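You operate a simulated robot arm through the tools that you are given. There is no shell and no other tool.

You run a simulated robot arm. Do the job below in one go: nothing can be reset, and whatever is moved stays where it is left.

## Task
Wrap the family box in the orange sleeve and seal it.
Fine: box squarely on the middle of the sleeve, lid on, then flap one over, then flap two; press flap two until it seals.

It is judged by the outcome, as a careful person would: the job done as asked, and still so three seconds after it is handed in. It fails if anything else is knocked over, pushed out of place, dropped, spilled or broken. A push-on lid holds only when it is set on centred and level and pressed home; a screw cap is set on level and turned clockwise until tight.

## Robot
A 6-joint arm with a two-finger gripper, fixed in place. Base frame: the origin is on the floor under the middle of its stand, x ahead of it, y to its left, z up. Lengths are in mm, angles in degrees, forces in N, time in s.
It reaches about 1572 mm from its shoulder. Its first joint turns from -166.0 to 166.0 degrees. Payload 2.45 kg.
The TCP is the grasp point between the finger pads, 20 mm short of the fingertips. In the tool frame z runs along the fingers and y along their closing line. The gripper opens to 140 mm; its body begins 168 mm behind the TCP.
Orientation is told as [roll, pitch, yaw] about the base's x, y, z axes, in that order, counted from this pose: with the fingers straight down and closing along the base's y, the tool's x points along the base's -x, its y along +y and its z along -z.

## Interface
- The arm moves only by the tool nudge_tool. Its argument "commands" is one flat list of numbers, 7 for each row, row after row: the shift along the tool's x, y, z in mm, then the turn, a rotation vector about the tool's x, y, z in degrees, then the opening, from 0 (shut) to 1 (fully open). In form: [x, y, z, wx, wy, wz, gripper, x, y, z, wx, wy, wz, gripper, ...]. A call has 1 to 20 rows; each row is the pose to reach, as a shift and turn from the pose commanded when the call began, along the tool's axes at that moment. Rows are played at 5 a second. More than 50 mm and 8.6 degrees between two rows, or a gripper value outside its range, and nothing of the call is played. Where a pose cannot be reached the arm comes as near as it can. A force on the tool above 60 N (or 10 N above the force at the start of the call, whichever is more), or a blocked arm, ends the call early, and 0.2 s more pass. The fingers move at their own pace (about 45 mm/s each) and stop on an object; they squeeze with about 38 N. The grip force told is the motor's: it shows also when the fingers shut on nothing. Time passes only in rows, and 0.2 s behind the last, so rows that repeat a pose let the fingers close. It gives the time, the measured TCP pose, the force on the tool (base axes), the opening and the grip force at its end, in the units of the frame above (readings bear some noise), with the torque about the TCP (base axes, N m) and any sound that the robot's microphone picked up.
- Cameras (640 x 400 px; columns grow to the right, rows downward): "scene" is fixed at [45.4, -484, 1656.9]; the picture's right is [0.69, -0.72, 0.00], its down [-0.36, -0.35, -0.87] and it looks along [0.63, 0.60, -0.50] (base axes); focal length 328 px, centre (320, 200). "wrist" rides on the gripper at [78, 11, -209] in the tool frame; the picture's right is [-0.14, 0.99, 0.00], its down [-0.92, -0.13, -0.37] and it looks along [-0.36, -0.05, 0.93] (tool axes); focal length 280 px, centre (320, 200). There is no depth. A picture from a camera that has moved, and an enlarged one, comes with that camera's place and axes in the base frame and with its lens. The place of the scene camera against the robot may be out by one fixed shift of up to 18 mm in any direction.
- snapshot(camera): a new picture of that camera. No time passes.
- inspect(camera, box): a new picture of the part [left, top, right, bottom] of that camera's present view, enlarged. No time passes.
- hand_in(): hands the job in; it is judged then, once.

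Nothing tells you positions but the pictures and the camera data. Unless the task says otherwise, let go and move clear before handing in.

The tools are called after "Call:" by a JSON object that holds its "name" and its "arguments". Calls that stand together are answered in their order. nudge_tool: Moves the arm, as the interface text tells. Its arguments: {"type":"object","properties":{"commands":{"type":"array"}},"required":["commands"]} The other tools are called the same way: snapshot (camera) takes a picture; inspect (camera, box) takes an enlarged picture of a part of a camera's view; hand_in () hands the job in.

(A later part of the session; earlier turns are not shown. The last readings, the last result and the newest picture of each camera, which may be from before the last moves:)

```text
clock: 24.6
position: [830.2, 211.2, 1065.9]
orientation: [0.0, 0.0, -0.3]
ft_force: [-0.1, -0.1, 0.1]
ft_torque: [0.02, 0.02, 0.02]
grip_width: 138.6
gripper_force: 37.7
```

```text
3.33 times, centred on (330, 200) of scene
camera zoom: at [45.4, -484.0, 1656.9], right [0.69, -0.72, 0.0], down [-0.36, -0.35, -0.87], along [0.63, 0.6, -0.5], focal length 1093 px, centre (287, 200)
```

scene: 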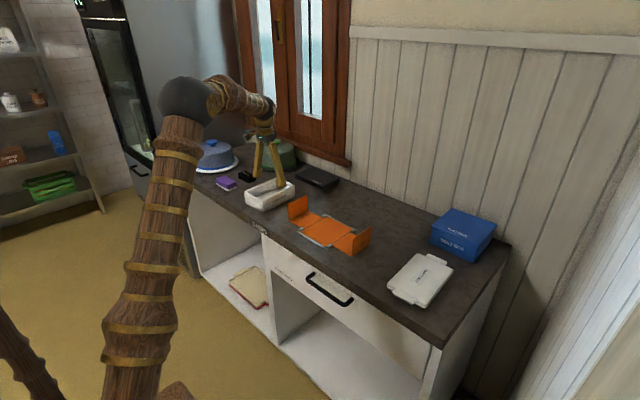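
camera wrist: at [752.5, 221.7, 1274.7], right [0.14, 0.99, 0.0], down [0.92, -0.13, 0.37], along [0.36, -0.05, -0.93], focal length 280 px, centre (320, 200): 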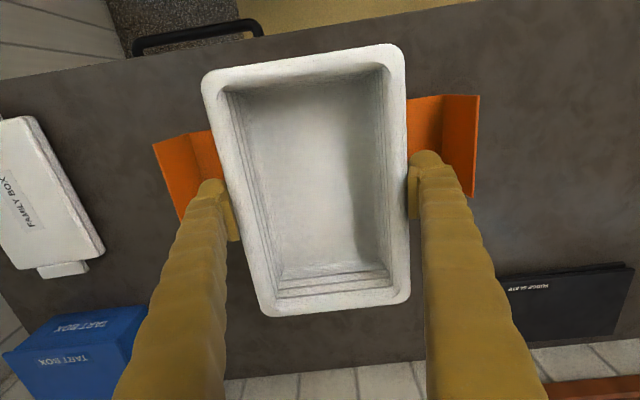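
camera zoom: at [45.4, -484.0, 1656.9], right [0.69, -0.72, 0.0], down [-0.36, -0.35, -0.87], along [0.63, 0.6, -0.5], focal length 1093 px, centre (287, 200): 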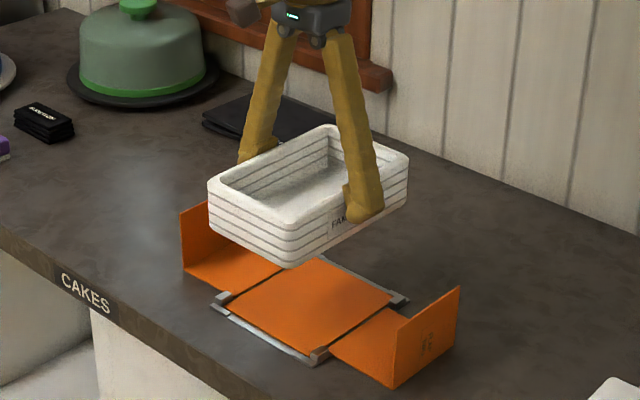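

The tray hovers level above the sleeve. I'll enlarge the visible flaps on both sides to verify sideways centring before lowering.

Call:
{"name": "inspect", "arguments": {"camera": "wrist", "box": [140, 110, 240, 230]}}

Call:
{"name": "inspect", "arguments": {"camera": "wrist", "box": [395, 80, 495, 210]}}

Call:
{"name": "inspect", "arguments": {"camera": "scene", "box": [285, 195, 385, 260]}}

```text
3.33 times, centred on (190, 170) of wrist
camera zoom: at [752.5, 221.7, 1274.7], right [0.14, 0.99, 0.0], down [0.92, -0.13, 0.37], along [0.36, -0.05, -0.93], focal length 935 px, centre (753, 300)
```

zoom: 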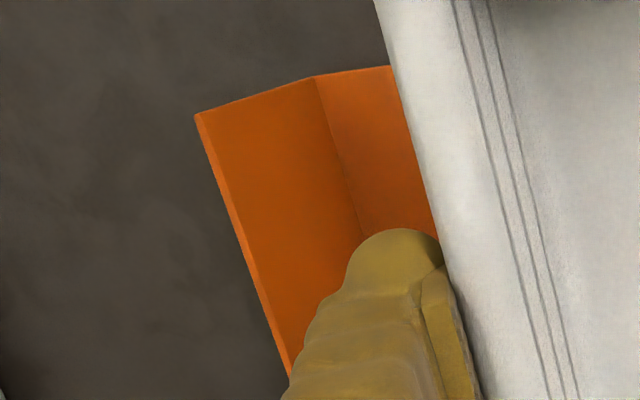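

```text
3.08 times, centred on (445, 145) of wrist
camera zoom: at [752.5, 221.7, 1274.7], right [0.14, 0.99, 0.0], down [0.92, -0.13, 0.37], along [0.36, -0.05, -0.93], focal length 863 px, centre (-65, 369)
```

zoom: 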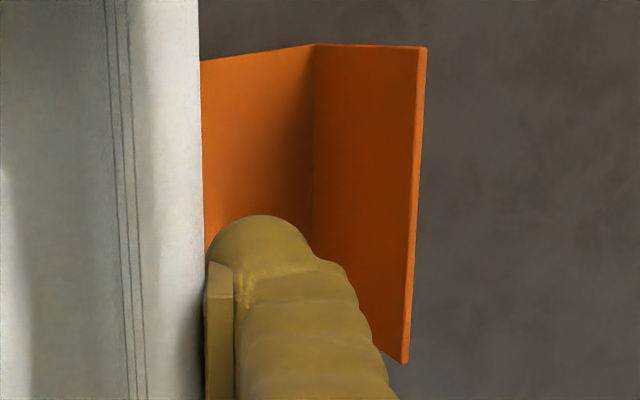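

```text
6.15 times, centred on (335, 228) of scene
camera zoom: at [45.4, -484.0, 1656.9], right [0.69, -0.72, 0.0], down [-0.36, -0.35, -0.87], along [0.63, 0.6, -0.5], focal length 2018 px, centre (228, 31)
```

zoom: 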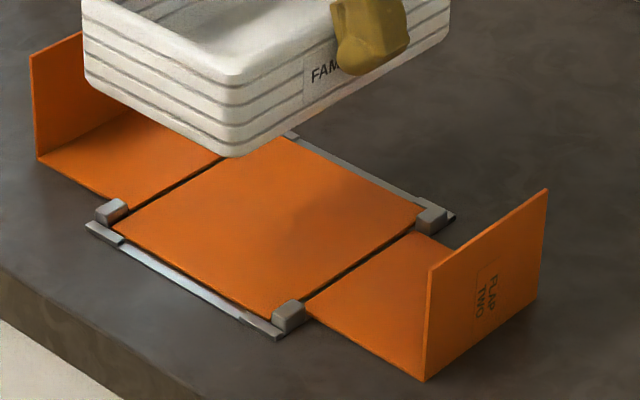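

Sideways and lengthwise centring look good to about a millimetre. Lowering to just above the corner posts, with a 0.4 mm sideways trim.

Call:
{"name": "nudge_tool", "arguments": {"commands": [0, -0.4, 20, 0, 0, 0, 0.6, 0, -0.4, 45, 0, 0, 0, 0.6, 0, -0.4, 68, 0, 0, 0, 0.6, 0, -0.4, 85, 0, 0, 0, 0.6, 0, -0.4, 96, 0, 0, 0, 0.6, 0, -0.4, 102, 0, 0, 0, 0.6, 0, -0.4, 102, 0, 0, 0, 0.6]}}

Call:
{"name": "inspect", "arguments": {"camera": "scene", "box": [270, 175, 380, 250]}}

Call:
{"name": "snapshot", "arguments": {"camera": "wrist"}}

```text
clock: 26.2
position: [830.1, 207.9, 964.6]
orientation: [0.1, 0.0, -0.3]
ft_force: [0.2, 0.3, -0.9]
ft_torque: [-0.03, -0.01, 0.02]
grip_width: 138.3
gripper_force: 37.9
```

```text
5.33 times, centred on (325, 212) of scene
camera zoom: at [45.4, -484.0, 1656.9], right [0.69, -0.72, 0.0], down [-0.36, -0.35, -0.87], along [0.63, 0.6, -0.5], focal length 1749 px, centre (293, 133)
```

zoom: 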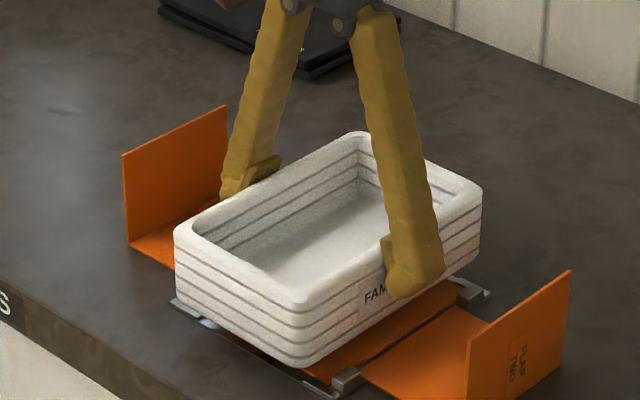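

```text
taken
camera wrist: at [753.2, 220.7, 1173.5], right [0.14, 0.99, 0.0], down [0.92, -0.13, 0.37], along [0.36, -0.05, -0.93], focal length 280 px, centre (320, 200)
```

wrist: 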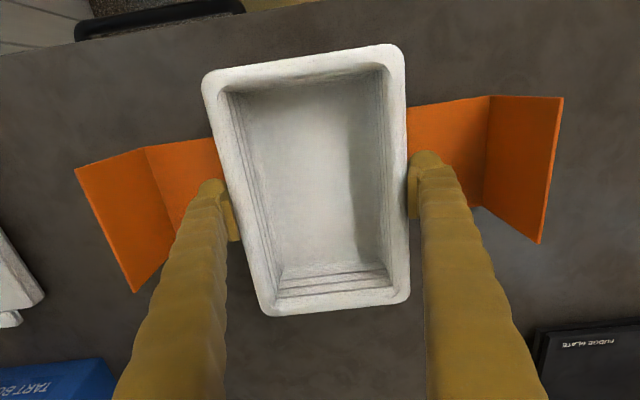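

Nearly there; a last enlarged check of both fold lines for symmetric placement.

Call:
{"name": "inspect", "arguments": {"camera": "wrist", "box": [70, 120, 230, 220]}}

Call:
{"name": "inspect", "arguments": {"camera": "wrist", "box": [400, 80, 560, 180]}}

Call:
{"name": "inspect", "arguments": {"camera": "scene", "box": [290, 210, 370, 260]}}

```text
4.00 times, centred on (150, 170) of wrist
camera zoom: at [753.2, 220.7, 1173.5], right [0.14, 0.99, 0.0], down [0.92, -0.13, 0.37], along [0.36, -0.05, -0.93], focal length 1122 px, centre (1000, 320)
```

zoom: 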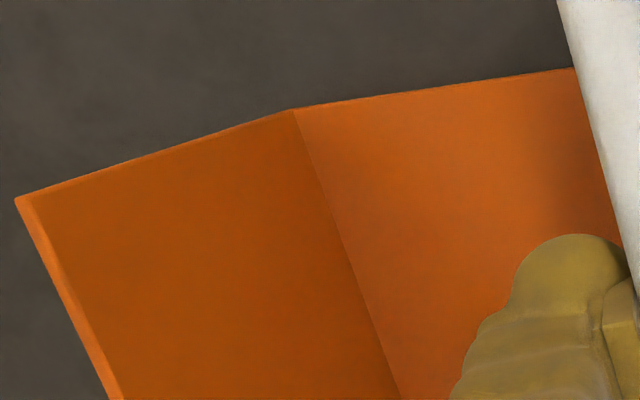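

```text
4.00 times, centred on (480, 130) of wrist
camera zoom: at [753.2, 220.7, 1173.5], right [0.14, 0.99, 0.0], down [0.92, -0.13, 0.37], along [0.36, -0.05, -0.93], focal length 1122 px, centre (-320, 480)
```

zoom: 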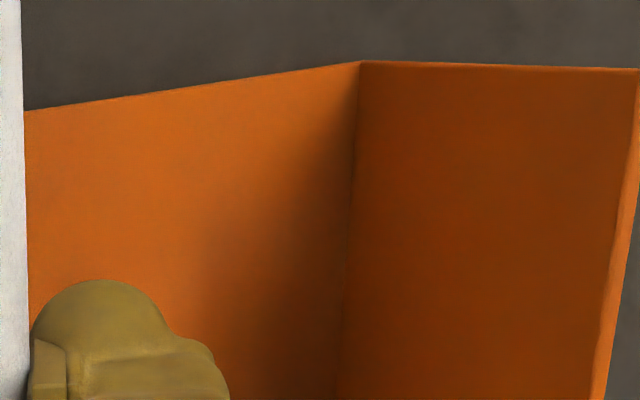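

```text
8.00 times, centred on (330, 235) of scene
camera zoom: at [45.4, -484.0, 1656.9], right [0.69, -0.72, 0.0], down [-0.36, -0.35, -0.87], along [0.63, 0.6, -0.5], focal length 2624 px, centre (240, -80)
```

zoom: 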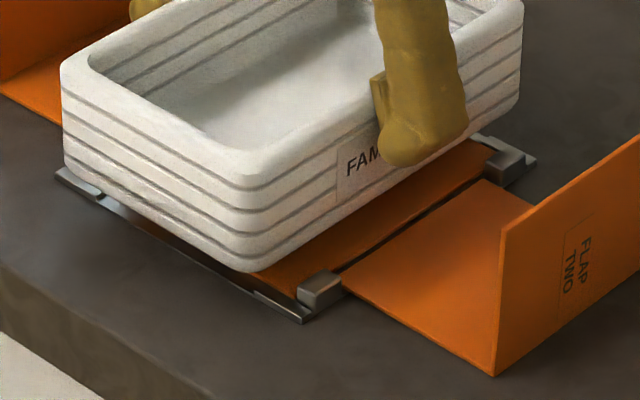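

Folds are symmetric about the tray to within a millimetre. Lowering slowly onto the panel now.

Call:
{"name": "nudge_tool", "arguments": {"commands": [0, -0.3, 4, 0, 0, 0, 0.6, 0, -0.3, 8, 0, 0, 0, 0.6, 0, -0.3, 11, 0, 0, 0, 0.6, 0, -0.3, 13, 0, 0, 0, 0.6, 0, -0.3, 14, 0, 0, 0, 0.6, 0, -0.3, 15, 0, 0, 0, 0.6, 0, -0.3, 16, 0, 0, 0, 0.6]}}

Call:
{"name": "inspect", "arguments": {"camera": "scene", "box": [290, 210, 370, 260]}}

```text
clock: 27.8
position: [830.6, 209.1, 948.9]
orientation: [0.0, 0.0, -0.3]
ft_force: [0.2, -0.5, -0.9]
ft_torque: [0.04, -0.03, 0.0]
grip_width: 138.1
gripper_force: 37.6
```

```text
8.00 times, centred on (330, 235) of scene
camera zoom: at [45.4, -484.0, 1656.9], right [0.69, -0.72, 0.0], down [-0.36, -0.35, -0.87], along [0.63, 0.6, -0.5], focal length 2624 px, centre (240, -80)
```

zoom: 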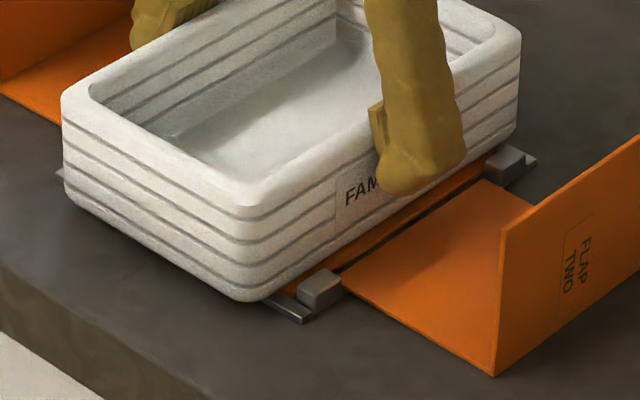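

The tray is passing between the posts cleanly. Continuing down in 1 mm steps.

Call:
{"name": "nudge_tool", "arguments": {"commands": [0, 0, 1, 0, 0, 0, 0.6, 0, 0, 2, 0, 0, 0, 0.6, 0, 0, 3, 0, 0, 0, 0.6, 0, 0, 4, 0, 0, 0, 0.6]}}

Call:
{"name": "inspect", "arguments": {"camera": "scene", "box": [290, 210, 370, 260]}}

```text
clock: 28.8
position: [831.7, 208.7, 944.8]
orientation: [0.1, -0.2, -0.5]
ft_force: [-7.5, 2.6, 58.8]
ft_torque: [0.11, 0.77, 0.01]
grip_width: 138.5
gripper_force: 38.1
```

```text
8.00 times, centred on (330, 235) of scene
camera zoom: at [45.4, -484.0, 1656.9], right [0.69, -0.72, 0.0], down [-0.36, -0.35, -0.87], along [0.63, 0.6, -0.5], focal length 2624 px, centre (240, -80)
```

zoom: 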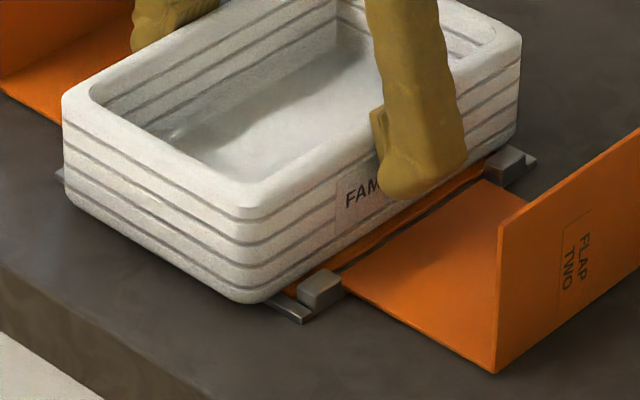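

The tray is seated (contact force felt). Relieving the push and opening the fingers.

Call:
{"name": "nudge_tool", "arguments": {"commands": [0, 0, -2, 0, 0, 0, 0.6, 0, 0, -3.5, 0, 0, 0, 0.6, 0, 0, -3.5, 0, 0, 0, 1, 0, 0, -3.5, 0, 0, 0, 1, 0, 0, -3.5, 0, 0, 0, 1]}}

Call:
{"name": "snapshot", "arguments": {"camera": "wrist"}}

```text
clock: 30.0
position: [830.5, 208.2, 945.5]
orientation: [0.0, 0.0, -0.4]
ft_force: [-0.2, 0.0, 0.2]
ft_torque: [0.02, -0.03, -0.02]
grip_width: 140.3
gripper_force: 0.1
```

```text
taken
camera wrist: at [753.0, 220.8, 1155.5], right [0.14, 0.99, 0.0], down [0.92, -0.13, 0.37], along [0.36, -0.05, -0.93], focal length 280 px, centre (320, 200)
```

wrist: 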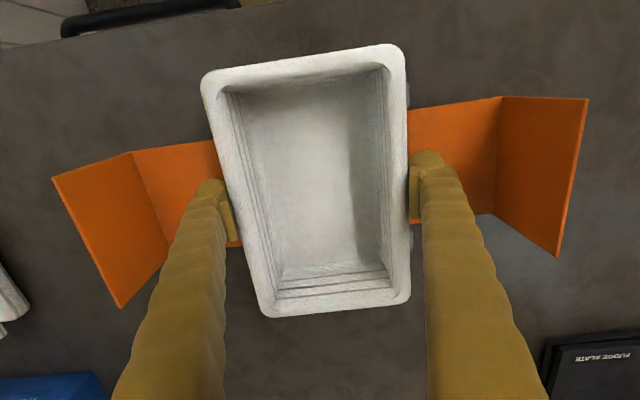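

Released; posts are visible just beside the tray. Rising straight up slowly and checking that the tray stays put.

Call:
{"name": "nudge_tool", "arguments": {"commands": [0, 0, -4, 0, 0, 0, 1, 0, 0, -9, 0, 0, 0, 1, 0, 0, -16, 0, 0, 0, 1, 0, 0, -25, 0, 0, 0, 1, 0, 0, -45, 0, 0, 0, 1, 0, 0, -75, 0, 0, 0, 1, 0, 0, -110, 0, 0, 0, 1, 0, 0, -110, 0, 0, 0, 1]}}

Call:
{"name": "snapshot", "arguments": {"camera": "wrist"}}

Call:
{"name": "inspect", "arguments": {"camera": "wrist", "box": [224, 60, 416, 180]}}

Call:
{"name": "inspect", "arguments": {"camera": "wrist", "box": [224, 160, 416, 280]}}

Call:
{"name": "inspect", "arguments": {"camera": "scene", "box": [280, 185, 380, 260]}}

```text
clock: 31.8
position: [833.1, 208.5, 1058.2]
orientation: [0.0, 0.0, -0.4]
ft_force: [0.7, -1.3, -0.9]
ft_torque: [0.02, -0.03, 0.01]
grip_width: 140.1
gripper_force: 0.3
```

```text
taken
camera wrist: at [755.2, 221.0, 1266.5], right [0.14, 0.99, 0.0], down [0.92, -0.13, 0.37], along [0.36, -0.05, -0.93], focal length 280 px, centre (320, 200)
```

wrist: 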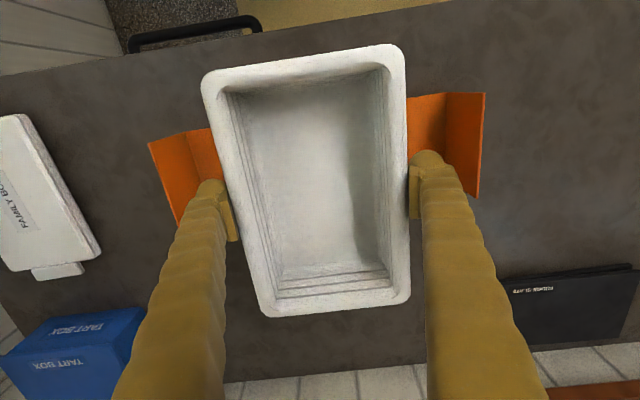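

```text
3.33 times, centred on (320, 120) of wrist
camera zoom: at [755.2, 221.0, 1266.5], right [0.14, 0.99, 0.0], down [0.92, -0.13, 0.37], along [0.36, -0.05, -0.93], focal length 935 px, centre (320, 467)
```

zoom: 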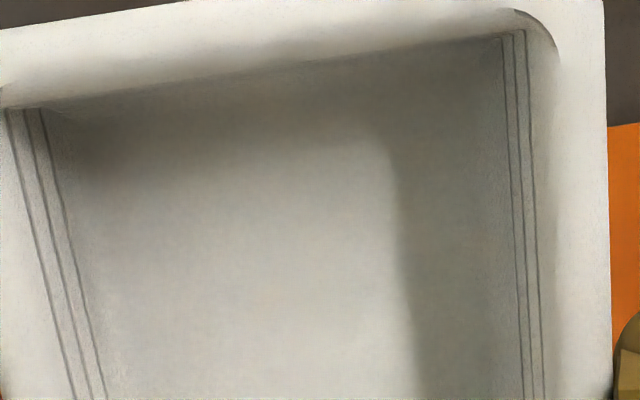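

```text
3.33 times, centred on (320, 220) of wrist
camera zoom: at [755.2, 221.0, 1266.5], right [0.14, 0.99, 0.0], down [0.92, -0.13, 0.37], along [0.36, -0.05, -0.93], focal length 935 px, centre (320, 133)
```

zoom: 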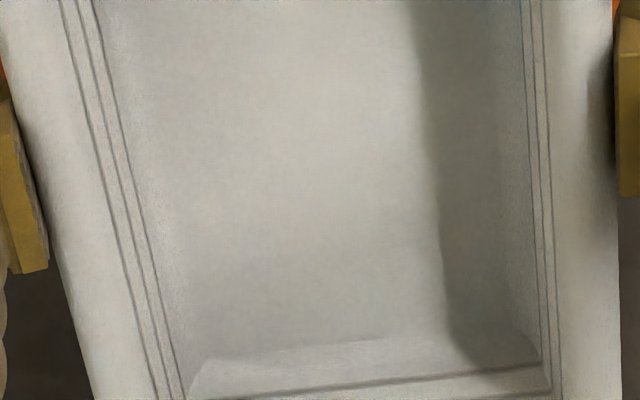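

```text
5.33 times, centred on (330, 222) of scene
camera zoom: at [45.4, -484.0, 1656.9], right [0.69, -0.72, 0.0], down [-0.36, -0.35, -0.87], along [0.63, 0.6, -0.5], focal length 1749 px, centre (267, 80)
```

zoom: 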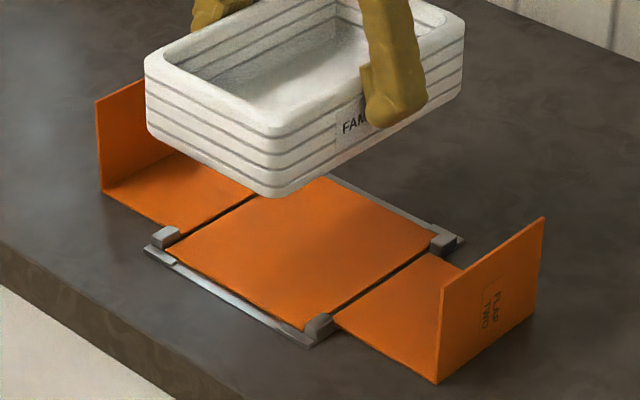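

The tray came back up with the opened fingers — it is snug even at full opening, so it hasn't released. Let me look closely at both pads to understand what holds it.

Call:
{"name": "inspect", "arguments": {"camera": "wrist", "box": [205, 170, 253, 250]}}

Call:
{"name": "inspect", "arguments": {"camera": "wrist", "box": [390, 140, 438, 230]}}

Call:
{"name": "inspect", "arguments": {"camera": "scene", "box": [295, 170, 355, 215]}}

Call:
{"name": "inspect", "arguments": {"camera": "scene", "box": [325, 180, 355, 208]}}

```text
5.00 times, centred on (229, 210) of wrist
camera zoom: at [755.2, 221.0, 1266.5], right [0.14, 0.99, 0.0], down [0.92, -0.13, 0.37], along [0.36, -0.05, -0.93], focal length 1402 px, centre (775, 150)
```

zoom: 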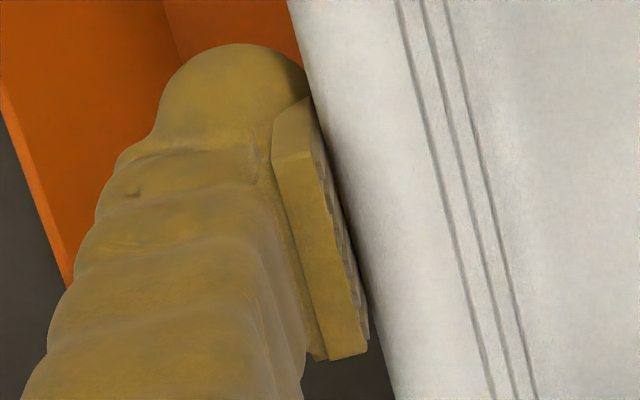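

```text
4.44 times, centred on (414, 185) of wrist
camera zoom: at [755.2, 221.0, 1266.5], right [0.14, 0.99, 0.0], down [0.92, -0.13, 0.37], along [0.36, -0.05, -0.93], focal length 1246 px, centre (-98, 267)
```

zoom: 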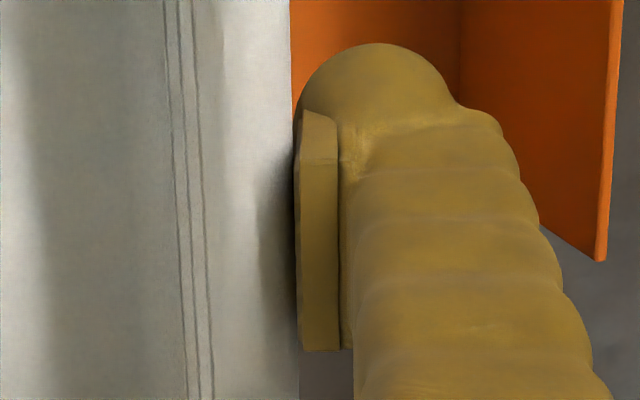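

```text
8.89 times, centred on (325, 192) of scene
camera zoom: at [45.4, -484.0, 1656.9], right [0.69, -0.72, 0.0], down [-0.36, -0.35, -0.87], along [0.63, 0.6, -0.5], focal length 2915 px, centre (276, 267)
```

zoom: 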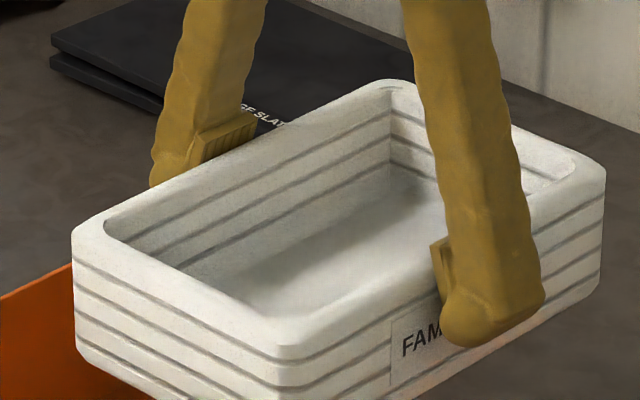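

```text
14.29 times, centred on (340, 194) of scene
camera zoom: at [45.4, -484.0, 1656.9], right [0.69, -0.72, 0.0], down [-0.36, -0.35, -0.87], along [0.63, 0.6, -0.5], focal length 4686 px, centre (34, 286)
```

zoom: 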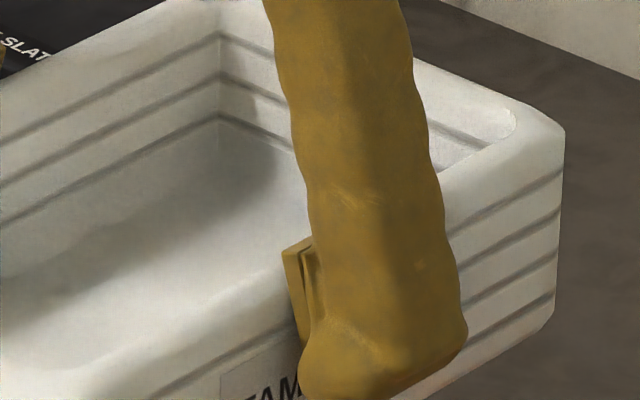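

It appears the pads (tilted slightly when wide open) still cling to the tray. I'll lower it back onto the panel, to the same height, before trying to break it free.

Call:
{"name": "nudge_tool", "arguments": {"commands": [0, 0, 25, 0, 0, 0, 1, 0, 0, 55, 0, 0, 0, 1, 0, 0, 80, 0, 0, 0, 1, 0, 0, 95, 0, 0, 0, 1, 0, 0, 102, 0, 0, 0, 1, 0, 0, 106, 0, 0, 0, 1, 0, 0, 108, 0, 0, 0, 1, 0, 0, 109, 0, 0, 0, 1, 0, 0, 110, 0, 0, 0, 1]}}

Call:
{"name": "snapshot", "arguments": {"camera": "wrist"}}

Call:
{"name": "inspect", "arguments": {"camera": "scene", "box": [290, 195, 370, 250]}}

```text
clock: 33.8
position: [829.9, 208.9, 946.2]
orientation: [-0.1, 0.1, -0.5]
ft_force: [0.1, -0.6, -0.3]
ft_torque: [0.0, 0.0, 0.0]
grip_width: 140.4
gripper_force: 0.6
```

```text
taken
camera wrist: at [752.9, 221.3, 1155.7], right [0.14, 0.99, 0.0], down [0.92, -0.13, 0.37], along [0.36, -0.05, -0.93], focal length 280 px, centre (320, 200)
```

wrist: 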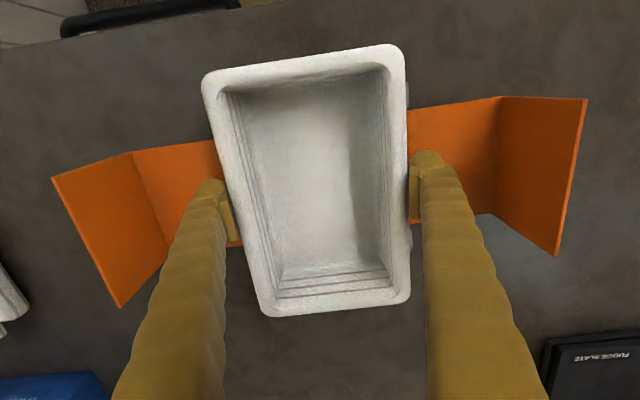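

```text
7.27 times, centred on (330, 222) of scene
camera zoom: at [45.4, -484.0, 1656.9], right [0.69, -0.72, 0.0], down [-0.36, -0.35, -0.87], along [0.63, 0.6, -0.5], focal length 2385 px, centre (247, 36)
```

zoom: 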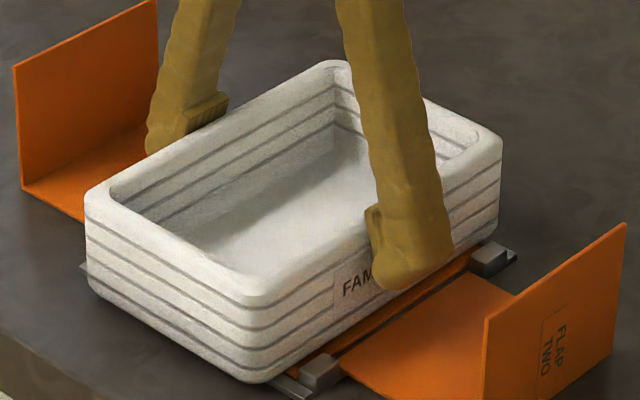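

The tray is back on the panel. I'll probe gently sideways by ±2 mm to feel whether the pads are pressing on it.

Call:
{"name": "nudge_tool", "arguments": {"commands": [0, 1, 0, 0, 0, 0, 1, 0, 2, 0, 0, 0, 0, 1, 0, 2, 0, 0, 0, 0, 1]}}

Call:
{"name": "inspect", "arguments": {"camera": "wrist", "box": [195, 30, 275, 80]}}

Call:
{"name": "inspect", "arguments": {"camera": "wrist", "box": [345, 30, 425, 80]}}

```text
clock: 34.6
position: [830.7, 211.6, 947.7]
orientation: [0.0, 0.0, -0.3]
ft_force: [0.3, 0.2, -0.9]
ft_torque: [0.02, -0.01, -0.02]
grip_width: 140.4
gripper_force: 0.5
```

```text
8.00 times, centred on (235, 55) of wrist
camera zoom: at [753.2, 223.6, 1155.8], right [0.14, 0.99, 0.0], down [0.92, -0.13, 0.37], along [0.36, -0.05, -0.93], focal length 2243 px, centre (1000, 1360)
```

zoom: 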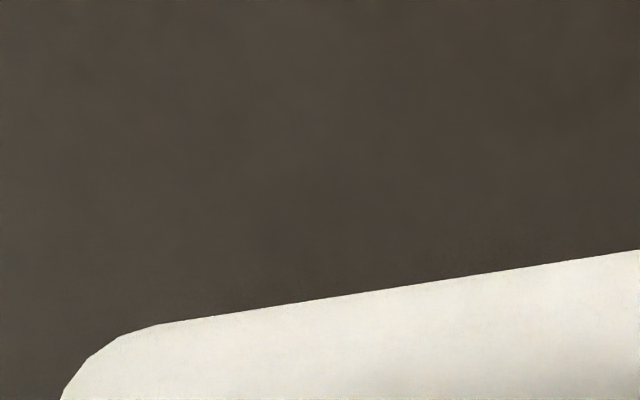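

```text
8.00 times, centred on (385, 55) of wrist
camera zoom: at [753.2, 223.6, 1155.8], right [0.14, 0.99, 0.0], down [0.92, -0.13, 0.37], along [0.36, -0.05, -0.93], focal length 2243 px, centre (-200, 1360)
```

zoom: 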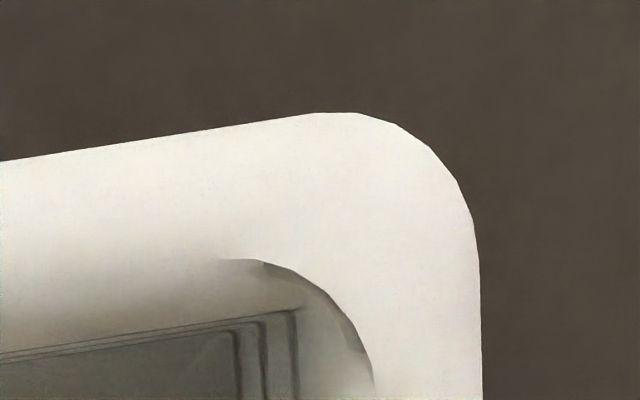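

The tray moves with the fingers without resistance — a light friction wedge at full opening. Rolling the tool a few degrees about x while the tray stays flat on the panel should free it; I'll re-centre and do that gently.

Call:
{"name": "nudge_tool", "arguments": {"commands": [0, -2, 0, 0, 0, 0, 1, 0, -1.4, -0.5, 2, 0, 0, 1, 0, -0.8, -1, 4, 0, 0, 1, 0, -0.2, -1.5, 6, 0, 0, 1, 0, 0.4, -2.5, 8, 0, 0, 1, 0, 0.4, -2.5, 8, 0, 0, 1]}}

Call:
{"name": "snapshot", "arguments": {"camera": "wrist"}}

Call:
{"name": "inspect", "arguments": {"camera": "scene", "box": [285, 190, 375, 252]}}

```text
clock: 36.0
position: [830.6, 211.3, 949.3]
orientation: [-8.0, 0.1, -0.3]
ft_force: [-0.3, 0.1, -0.4]
ft_torque: [0.01, 0.01, 0.01]
grip_width: 140.1
gripper_force: 0.0
```

```text
taken
camera wrist: at [753.1, 252.4, 1154.8], right [0.14, 0.98, -0.14], down [0.92, -0.08, 0.38], along [0.36, -0.18, -0.91], focal length 280 px, centre (320, 200)
```

wrist: 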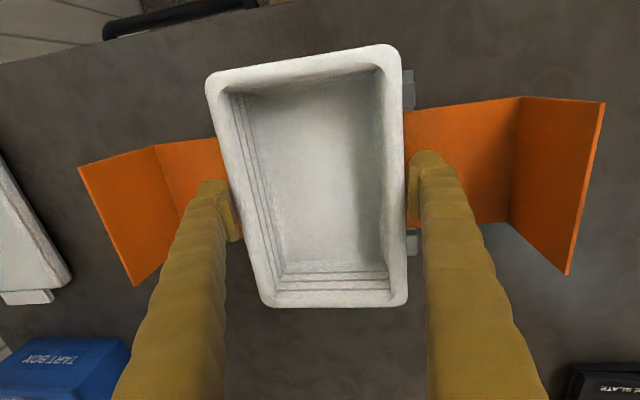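

```text
6.45 times, centred on (330, 221) of scene
camera zoom: at [45.4, -484.0, 1656.9], right [0.69, -0.72, 0.0], down [-0.36, -0.35, -0.87], along [0.63, 0.6, -0.5], focal length 2116 px, centre (256, 64)
```

zoom: 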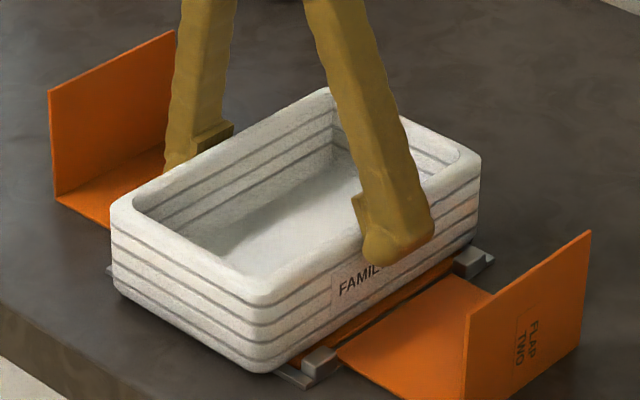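

The tray stayed flat while the tool rolled, so it has come loose. Rising slowly straight up, still rolled.

Call:
{"name": "nudge_tool", "arguments": {"commands": [0, -0.4, -3, 0, 0, 0, 1, 0, -0.8, -6, 0, 0, 0, 1, 0, -1.4, -10, 0, 0, 0, 1, 0, -2.1, -15, 0, 0, 0, 1, 0, -2.8, -20, 0, 0, 0, 1, 0, -2.8, -20, 0, 0, 0, 1]}}

Call:
{"name": "snapshot", "arguments": {"camera": "wrist"}}

Call:
{"name": "inspect", "arguments": {"camera": "scene", "box": [285, 190, 375, 252]}}

```text
clock: 37.4
position: [831.1, 211.5, 970.2]
orientation: [-8.0, 0.0, -0.4]
ft_force: [-0.6, 0.2, -0.4]
ft_torque: [0.0, -0.03, 0.02]
grip_width: 139.8
gripper_force: 0.1
```

```text
taken
camera wrist: at [753.8, 252.6, 1175.5], right [0.14, 0.98, -0.14], down [0.92, -0.08, 0.38], along [0.36, -0.18, -0.91], focal length 280 px, centre (320, 200)
```

wrist: 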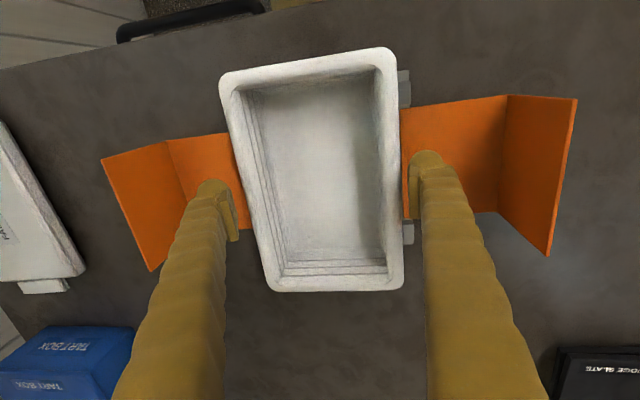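

```text
6.45 times, centred on (330, 221) of scene
camera zoom: at [45.4, -484.0, 1656.9], right [0.69, -0.72, 0.0], down [-0.36, -0.35, -0.87], along [0.63, 0.6, -0.5], focal length 2116 px, centre (256, 64)
```

zoom: 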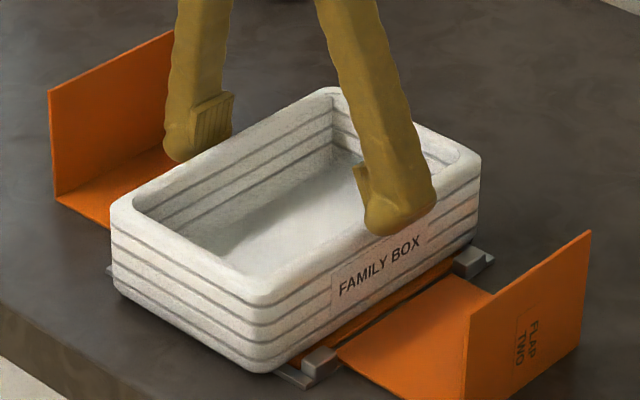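

The tray is free and resting flat on the sleeve. I'll rise, level the tool, and look at how it is centred.

Call:
{"name": "nudge_tool", "arguments": {"commands": [0, -5, -36, 0, 0, 0, 1, 0, -10.4, -75, -2, 0, 0, 1, 0, -16.7, -119, -4, 0, 0, 1, 0, -22.9, -163, -6, 0, 0, 1, 0, -27.8, -198, -8, 0, 0, 1, 0, -27.8, -198, -8, 0, 0, 1]}}

Call:
{"name": "snapshot", "arguments": {"camera": "wrist"}}

Call:
{"name": "inspect", "arguments": {"camera": "wrist", "box": [230, 90, 410, 202]}}

Call:
{"name": "inspect", "arguments": {"camera": "wrist", "box": [230, 160, 410, 272]}}

```text
clock: 38.8
position: [829.2, 210.3, 1172.4]
orientation: [0.0, 0.0, -0.4]
ft_force: [0.1, 0.8, 0.7]
ft_torque: [0.02, -0.03, 0.01]
grip_width: 140.2
gripper_force: 0.2
```

```text
taken
camera wrist: at [751.8, 222.3, 1380.5], right [0.14, 0.99, 0.0], down [0.92, -0.13, 0.37], along [0.36, -0.05, -0.93], focal length 280 px, centre (320, 200)
```

wrist: 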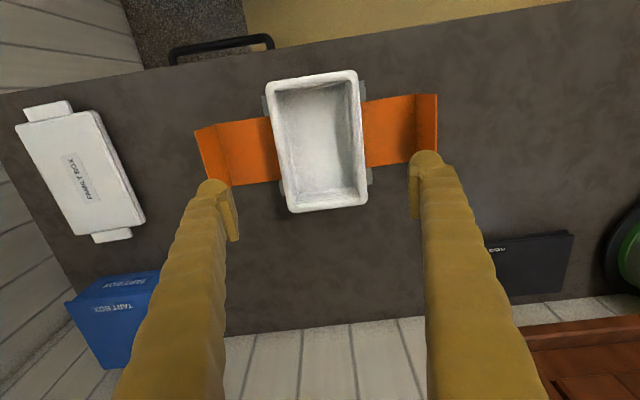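

```text
3.56 times, centred on (320, 146) of wrist
camera zoom: at [751.8, 222.3, 1380.5], right [0.14, 0.99, 0.0], down [0.92, -0.13, 0.37], along [0.36, -0.05, -0.93], focal length 997 px, centre (320, 392)
```

zoom: 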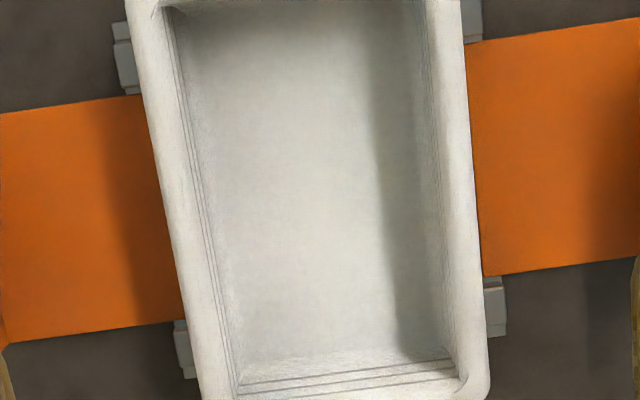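

```text
3.56 times, centred on (320, 216) of wrist
camera zoom: at [751.8, 222.3, 1380.5], right [0.14, 0.99, 0.0], down [0.92, -0.13, 0.37], along [0.36, -0.05, -0.93], focal length 997 px, centre (320, 143)
```

zoom: 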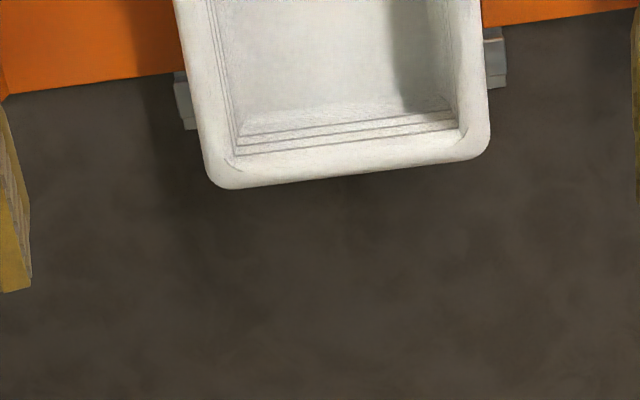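

The box sits centred on the panel within ~1 mm and square. Now I move over the lid (about (825, −199)) to measure it and its tabs.

Call:
{"name": "nudge_tool", "arguments": {"commands": [12, -44, 0, 0, 0, 0, 1, 24, -88, 0, 0, 0, 0, 1, 36, -132, 0, 0, 0, 0, 1, 48, -176, 0, 0, 0, 0, 1, 60, -220, 0, 0, 0, 0, 1, 72, -264, 0, 0, 0, 0, 1, 84, -308, 0, 0, 0, 0, 1, 96, -352, 0, 0, 0, 0, 1, 107, -396, 0, 0, 0, 0, 1, 107, -396, 0, 0, 0, 0, 1]}}

Call:
{"name": "snapshot", "arguments": {"camera": "wrist"}}

Call:
{"name": "inspect", "arguments": {"camera": "wrist", "box": [230, 120, 422, 240]}}

Call:
{"name": "inspect", "arguments": {"camera": "scene", "box": [380, 245, 460, 310]}}

```text
clock: 41.0
position: [721.9, -182.9, 1171.8]
orientation: [0.0, 0.0, -0.5]
ft_force: [-1.2, -0.2, -0.8]
ft_torque: [-0.01, 0.0, 0.01]
grip_width: 140.1
gripper_force: 0.0
```

```text
taken
camera wrist: at [644.6, -170.7, 1381.3], right [0.14, 0.99, 0.0], down [0.92, -0.13, 0.37], along [0.36, -0.05, -0.93], focal length 280 px, centre (320, 200)
```

wrist: 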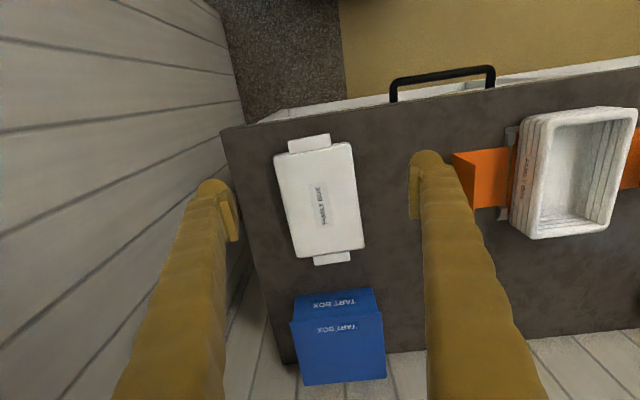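

```text
3.33 times, centred on (326, 180) of wrist
camera zoom: at [644.6, -170.7, 1381.3], right [0.14, 0.99, 0.0], down [0.92, -0.13, 0.37], along [0.36, -0.05, -0.93], focal length 935 px, centre (300, 267)
```

zoom: 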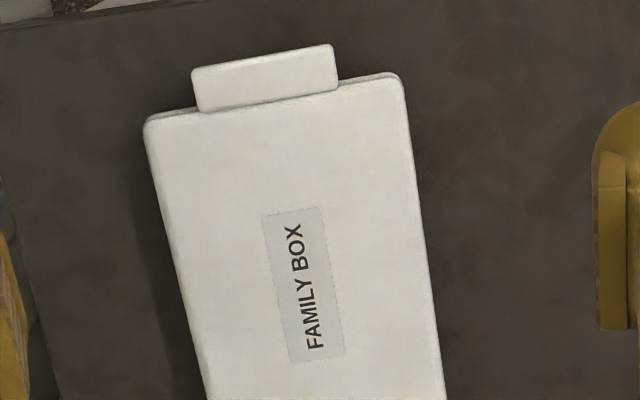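

```text
6.15 times, centred on (420, 278) of scene
camera zoom: at [45.4, -484.0, 1656.9], right [0.69, -0.72, 0.0], down [-0.36, -0.35, -0.87], along [0.63, 0.6, -0.5], focal length 2018 px, centre (-295, -277)
```

zoom: 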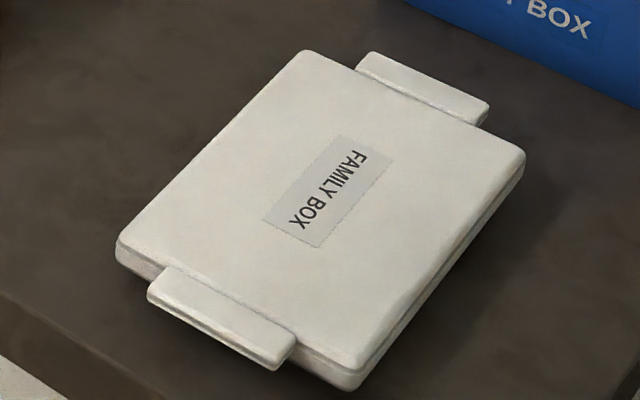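

The lid body is roughly 132 mm wide with tabs on its ±x ends, ~16 mm thick, centred near (828, −194). I'll get a closer look for its angle and exact centre.

Call:
{"name": "nudge_tool", "arguments": {"commands": [-12, 0, 28, 0, 0, 0, 1, -24, -1, 56, 0, 0, 0, 1, -36, -2, 84, 0, 0, 0, 1, -47, -2.4, 114, 0, 0, 0, 1, -47, -2.4, 114, 0, 0, 0, 1]}}

Call:
{"name": "snapshot", "arguments": {"camera": "wrist"}}

Call:
{"name": "inspect", "arguments": {"camera": "wrist", "box": [240, 100, 400, 200]}}

Call:
{"name": "inspect", "arguments": {"camera": "wrist", "box": [240, 190, 400, 290]}}

```text
clock: 42.2
position: [766.8, -186.2, 1056.8]
orientation: [-0.1, 0.0, -0.3]
ft_force: [0.1, 0.2, 0.2]
ft_torque: [0.02, -0.02, -0.02]
grip_width: 140.1
gripper_force: 0.1
```

```text
taken
camera wrist: at [689.7, -174.2, 1266.2], right [0.14, 0.99, 0.0], down [0.92, -0.13, 0.37], along [0.36, -0.05, -0.93], focal length 280 px, centre (320, 200)
```

wrist: 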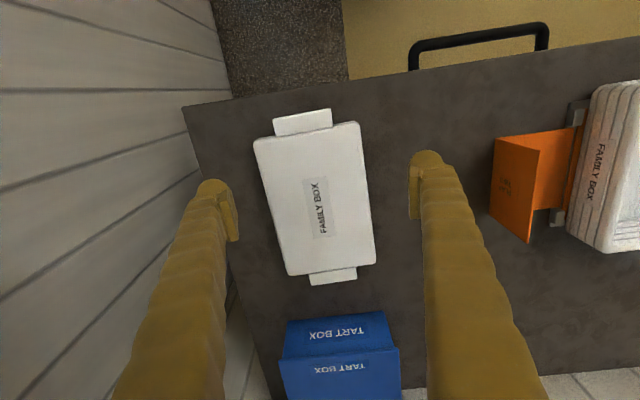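

```text
4.00 times, centred on (320, 150) of wrist
camera zoom: at [689.7, -174.2, 1266.2], right [0.14, 0.99, 0.0], down [0.92, -0.13, 0.37], along [0.36, -0.05, -0.93], focal length 1122 px, centre (320, 400)
```

zoom: 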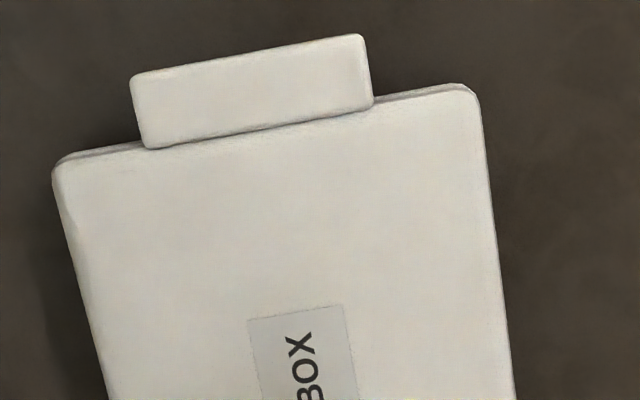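

```text
4.00 times, centred on (320, 240) of wrist
camera zoom: at [689.7, -174.2, 1266.2], right [0.14, 0.99, 0.0], down [0.92, -0.13, 0.37], along [0.36, -0.05, -0.93], focal length 1122 px, centre (320, 40)
```

zoom: 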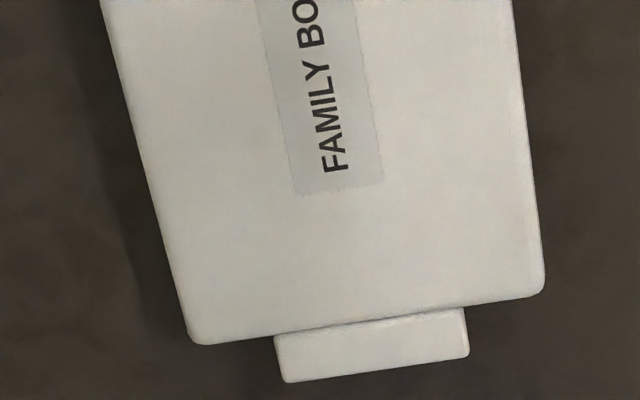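

Lid body ≈ 134 × 207 mm, centre ≈ (837, −196.5), yaw ≈ +1.5°. I'll look at its edge and tabs more closely to learn how it seats.

Call:
{"name": "inspect", "arguments": {"camera": "scene", "box": [420, 260, 460, 310]}}

Call:
{"name": "inspect", "arguments": {"camera": "scene", "box": [384, 278, 424, 308]}}

Call:
{"name": "inspect", "arguments": {"camera": "scene", "box": [300, 185, 360, 230]}}

Call:
{"name": "inspect", "arguments": {"camera": "wrist", "box": [240, 290, 400, 390]}}

```text
8.00 times, centred on (440, 285) of scene
camera zoom: at [45.4, -484.0, 1656.9], right [0.69, -0.72, 0.0], down [-0.36, -0.35, -0.87], along [0.63, 0.6, -0.5], focal length 2624 px, centre (-640, -480)
```

zoom: 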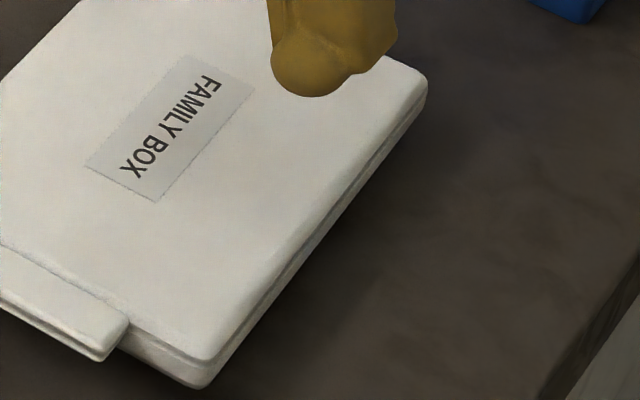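

```text
13.33 times, centred on (404, 293) of scene
camera zoom: at [45.4, -484.0, 1656.9], right [0.69, -0.72, 0.0], down [-0.36, -0.35, -0.87], along [0.63, 0.6, -0.5], focal length 4373 px, centre (-800, -1040)
```

zoom: 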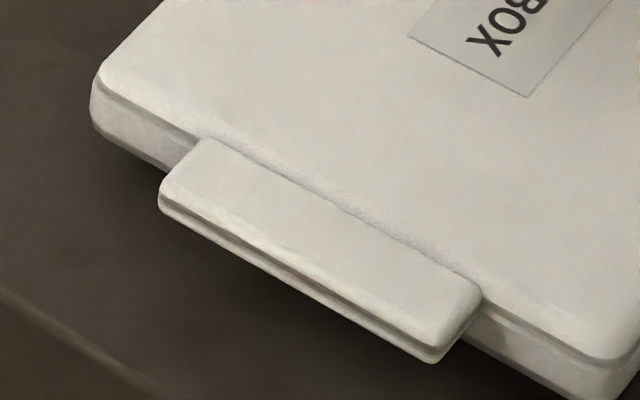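

```text
8.89 times, centred on (330, 208) of scene
camera zoom: at [45.4, -484.0, 1656.9], right [0.69, -0.72, 0.0], down [-0.36, -0.35, -0.87], along [0.63, 0.6, -0.5], focal length 2915 px, centre (231, 133)
```

zoom: 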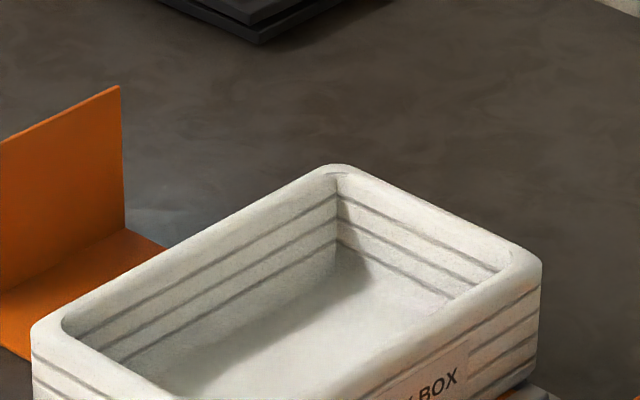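

```text
4.00 times, centred on (320, 340) of wrist
camera zoom: at [689.7, -174.2, 1266.2], right [0.14, 0.99, 0.0], down [0.92, -0.13, 0.37], along [0.36, -0.05, -0.93], focal length 1122 px, centre (320, -360)
```

zoom: 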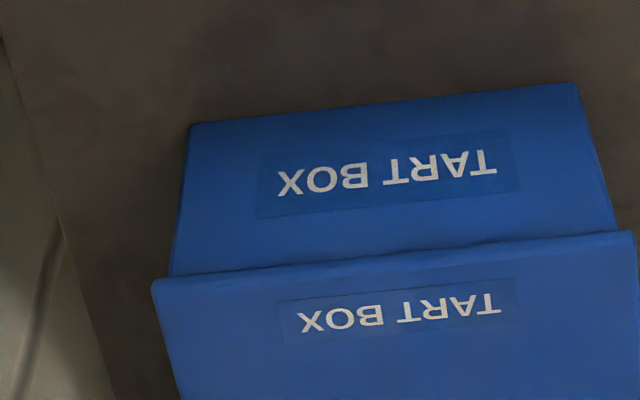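

I'll move above the lid centre with the matching angle, tips staying above the lid, and check the straddle before going down.

Call:
{"name": "nudge_tool", "arguments": {"commands": [-20, -3, 15, 0, 0, -0.5, 1, -40, -6, 35, 0, 0, -1, 1, -58, -8.5, 60, 0, 0, -1.5, 1, -69, -10, 85, 0, 0, -1.8, 1, -69, -10, 96, 0, 0, -1.8, 1, -69, -10, 96, 0, 0, -1.8, 1]}}

Call:
{"name": "snapshot", "arguments": {"camera": "wrist"}}

Call:
{"name": "inspect", "arguments": {"camera": "wrist", "box": [200, 30, 440, 180]}}

Call:
{"name": "inspect", "arguments": {"camera": "wrist", "box": [200, 160, 440, 310]}}

Call:
{"name": "inspect", "arguments": {"camera": "scene", "box": [380, 215, 480, 315]}}

```text
clock: 43.6
position: [836.2, -196.0, 961.1]
orientation: [0.1, 0.0, 1.5]
ft_force: [-1.0, -0.3, -0.3]
ft_torque: [0.01, 0.02, 0.03]
grip_width: 140.0
gripper_force: 0.0
```

```text
taken
camera wrist: at [758.5, -186.5, 1169.8], right [0.11, 0.99, 0.0], down [0.92, -0.1, 0.37], along [0.37, -0.04, -0.93], focal length 280 px, centre (320, 200)
```

wrist: 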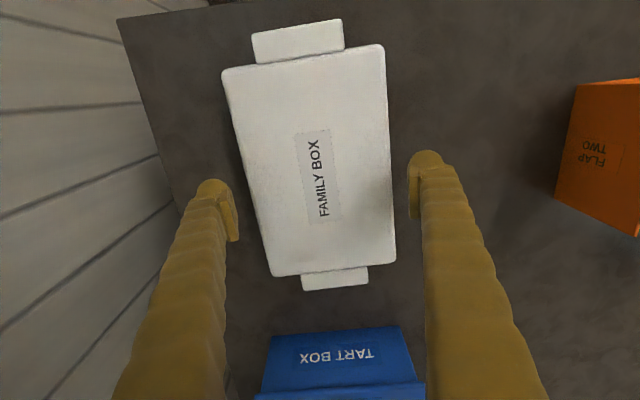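

```text
2.67 times, centred on (320, 105) of wrist
camera zoom: at [758.5, -186.5, 1169.8], right [0.11, 0.99, 0.0], down [0.92, -0.1, 0.37], along [0.37, -0.04, -0.93], focal length 748 px, centre (320, 453)
```

zoom: 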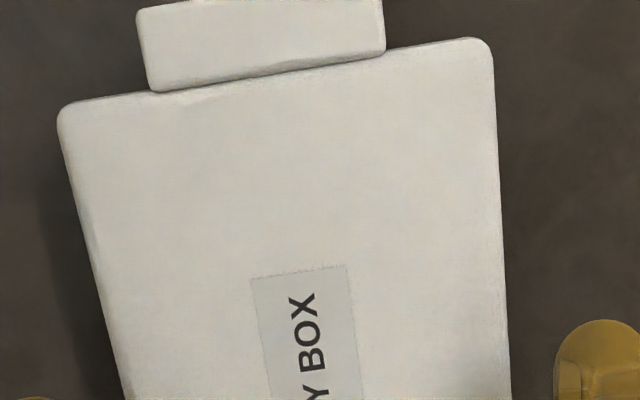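

```text
2.67 times, centred on (320, 235) of wrist
camera zoom: at [758.5, -186.5, 1169.8], right [0.11, 0.99, 0.0], down [0.92, -0.1, 0.37], along [0.37, -0.04, -0.93], focal length 748 px, centre (320, 107)
```

zoom: 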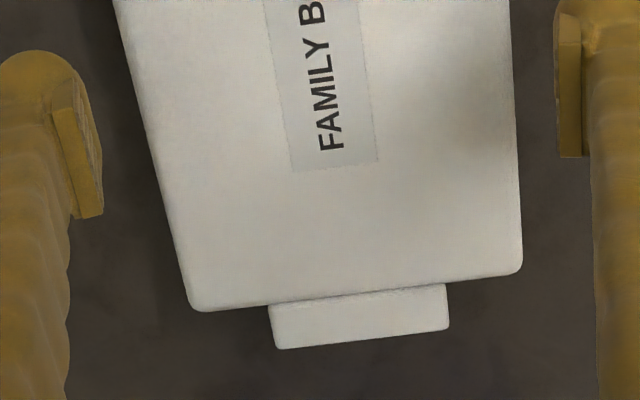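

```text
4.00 times, centred on (430, 265) of scene
camera zoom: at [45.4, -484.0, 1656.9], right [0.69, -0.72, 0.0], down [-0.36, -0.35, -0.87], along [0.63, 0.6, -0.5], focal length 1312 px, centre (-120, -60)
```

zoom: 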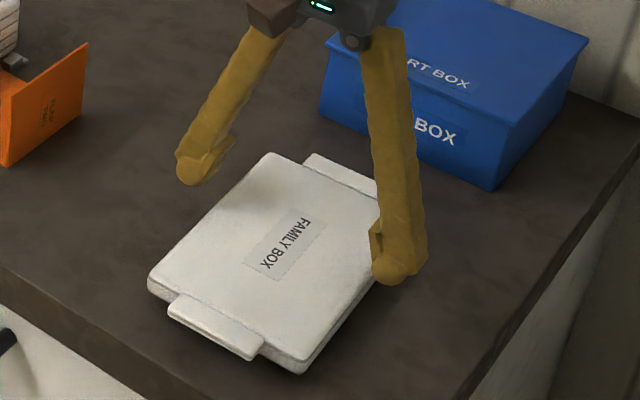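

The fingers straddle the lid evenly, angle matched; I just need +2.5 mm along tool x. Descending to about 2 mm above the counter.

Call:
{"name": "nudge_tool", "arguments": {"commands": [2.5, 0.2, 10, 0, 0, 0, 1, 2.5, 0.2, 20, 0, 0, 0, 1, 2.5, 0.2, 28, 0, 0, 0, 1, 2.5, 0.2, 34, 0, 0, 0, 1, 2.5, 0.2, 37.5, 0, 0, 0, 1, 2.5, 0.2, 37.5, 0, 0, 0, 1]}}

Call:
{"name": "snapshot", "arguments": {"camera": "wrist"}}

Call:
{"name": "inspect", "arguments": {"camera": "scene", "box": [380, 225, 480, 305]}}

```text
clock: 45.0
position: [834.2, -198.0, 923.9]
orientation: [0.0, 0.0, 1.5]
ft_force: [0.0, 0.1, -0.3]
ft_torque: [-0.02, 0.03, -0.01]
grip_width: 139.9
gripper_force: 0.2
```

```text
taken
camera wrist: at [756.5, -187.4, 1132.2], right [0.11, 0.99, 0.0], down [0.92, -0.1, 0.37], along [0.37, -0.04, -0.93], focal length 280 px, centre (320, 200)
```

wrist: 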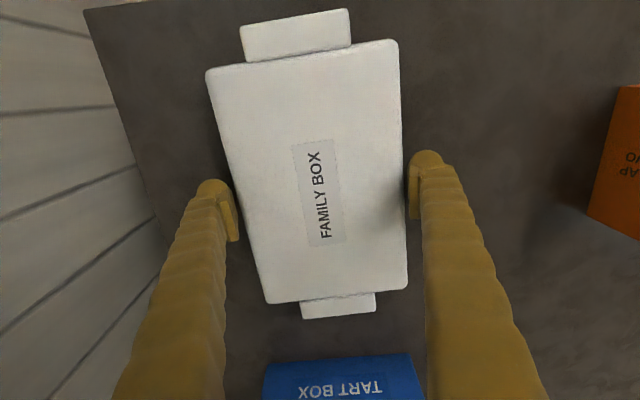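

```text
5.00 times, centred on (430, 265) of scene
camera zoom: at [45.4, -484.0, 1656.9], right [0.69, -0.72, 0.0], down [-0.36, -0.35, -0.87], along [0.63, 0.6, -0.5], focal length 1640 px, centre (-230, -125)
```

zoom: 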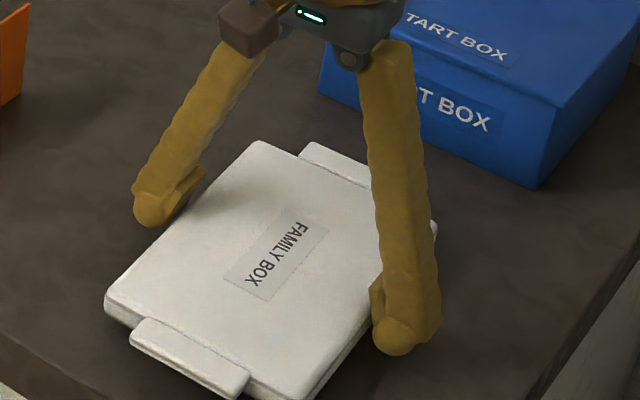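

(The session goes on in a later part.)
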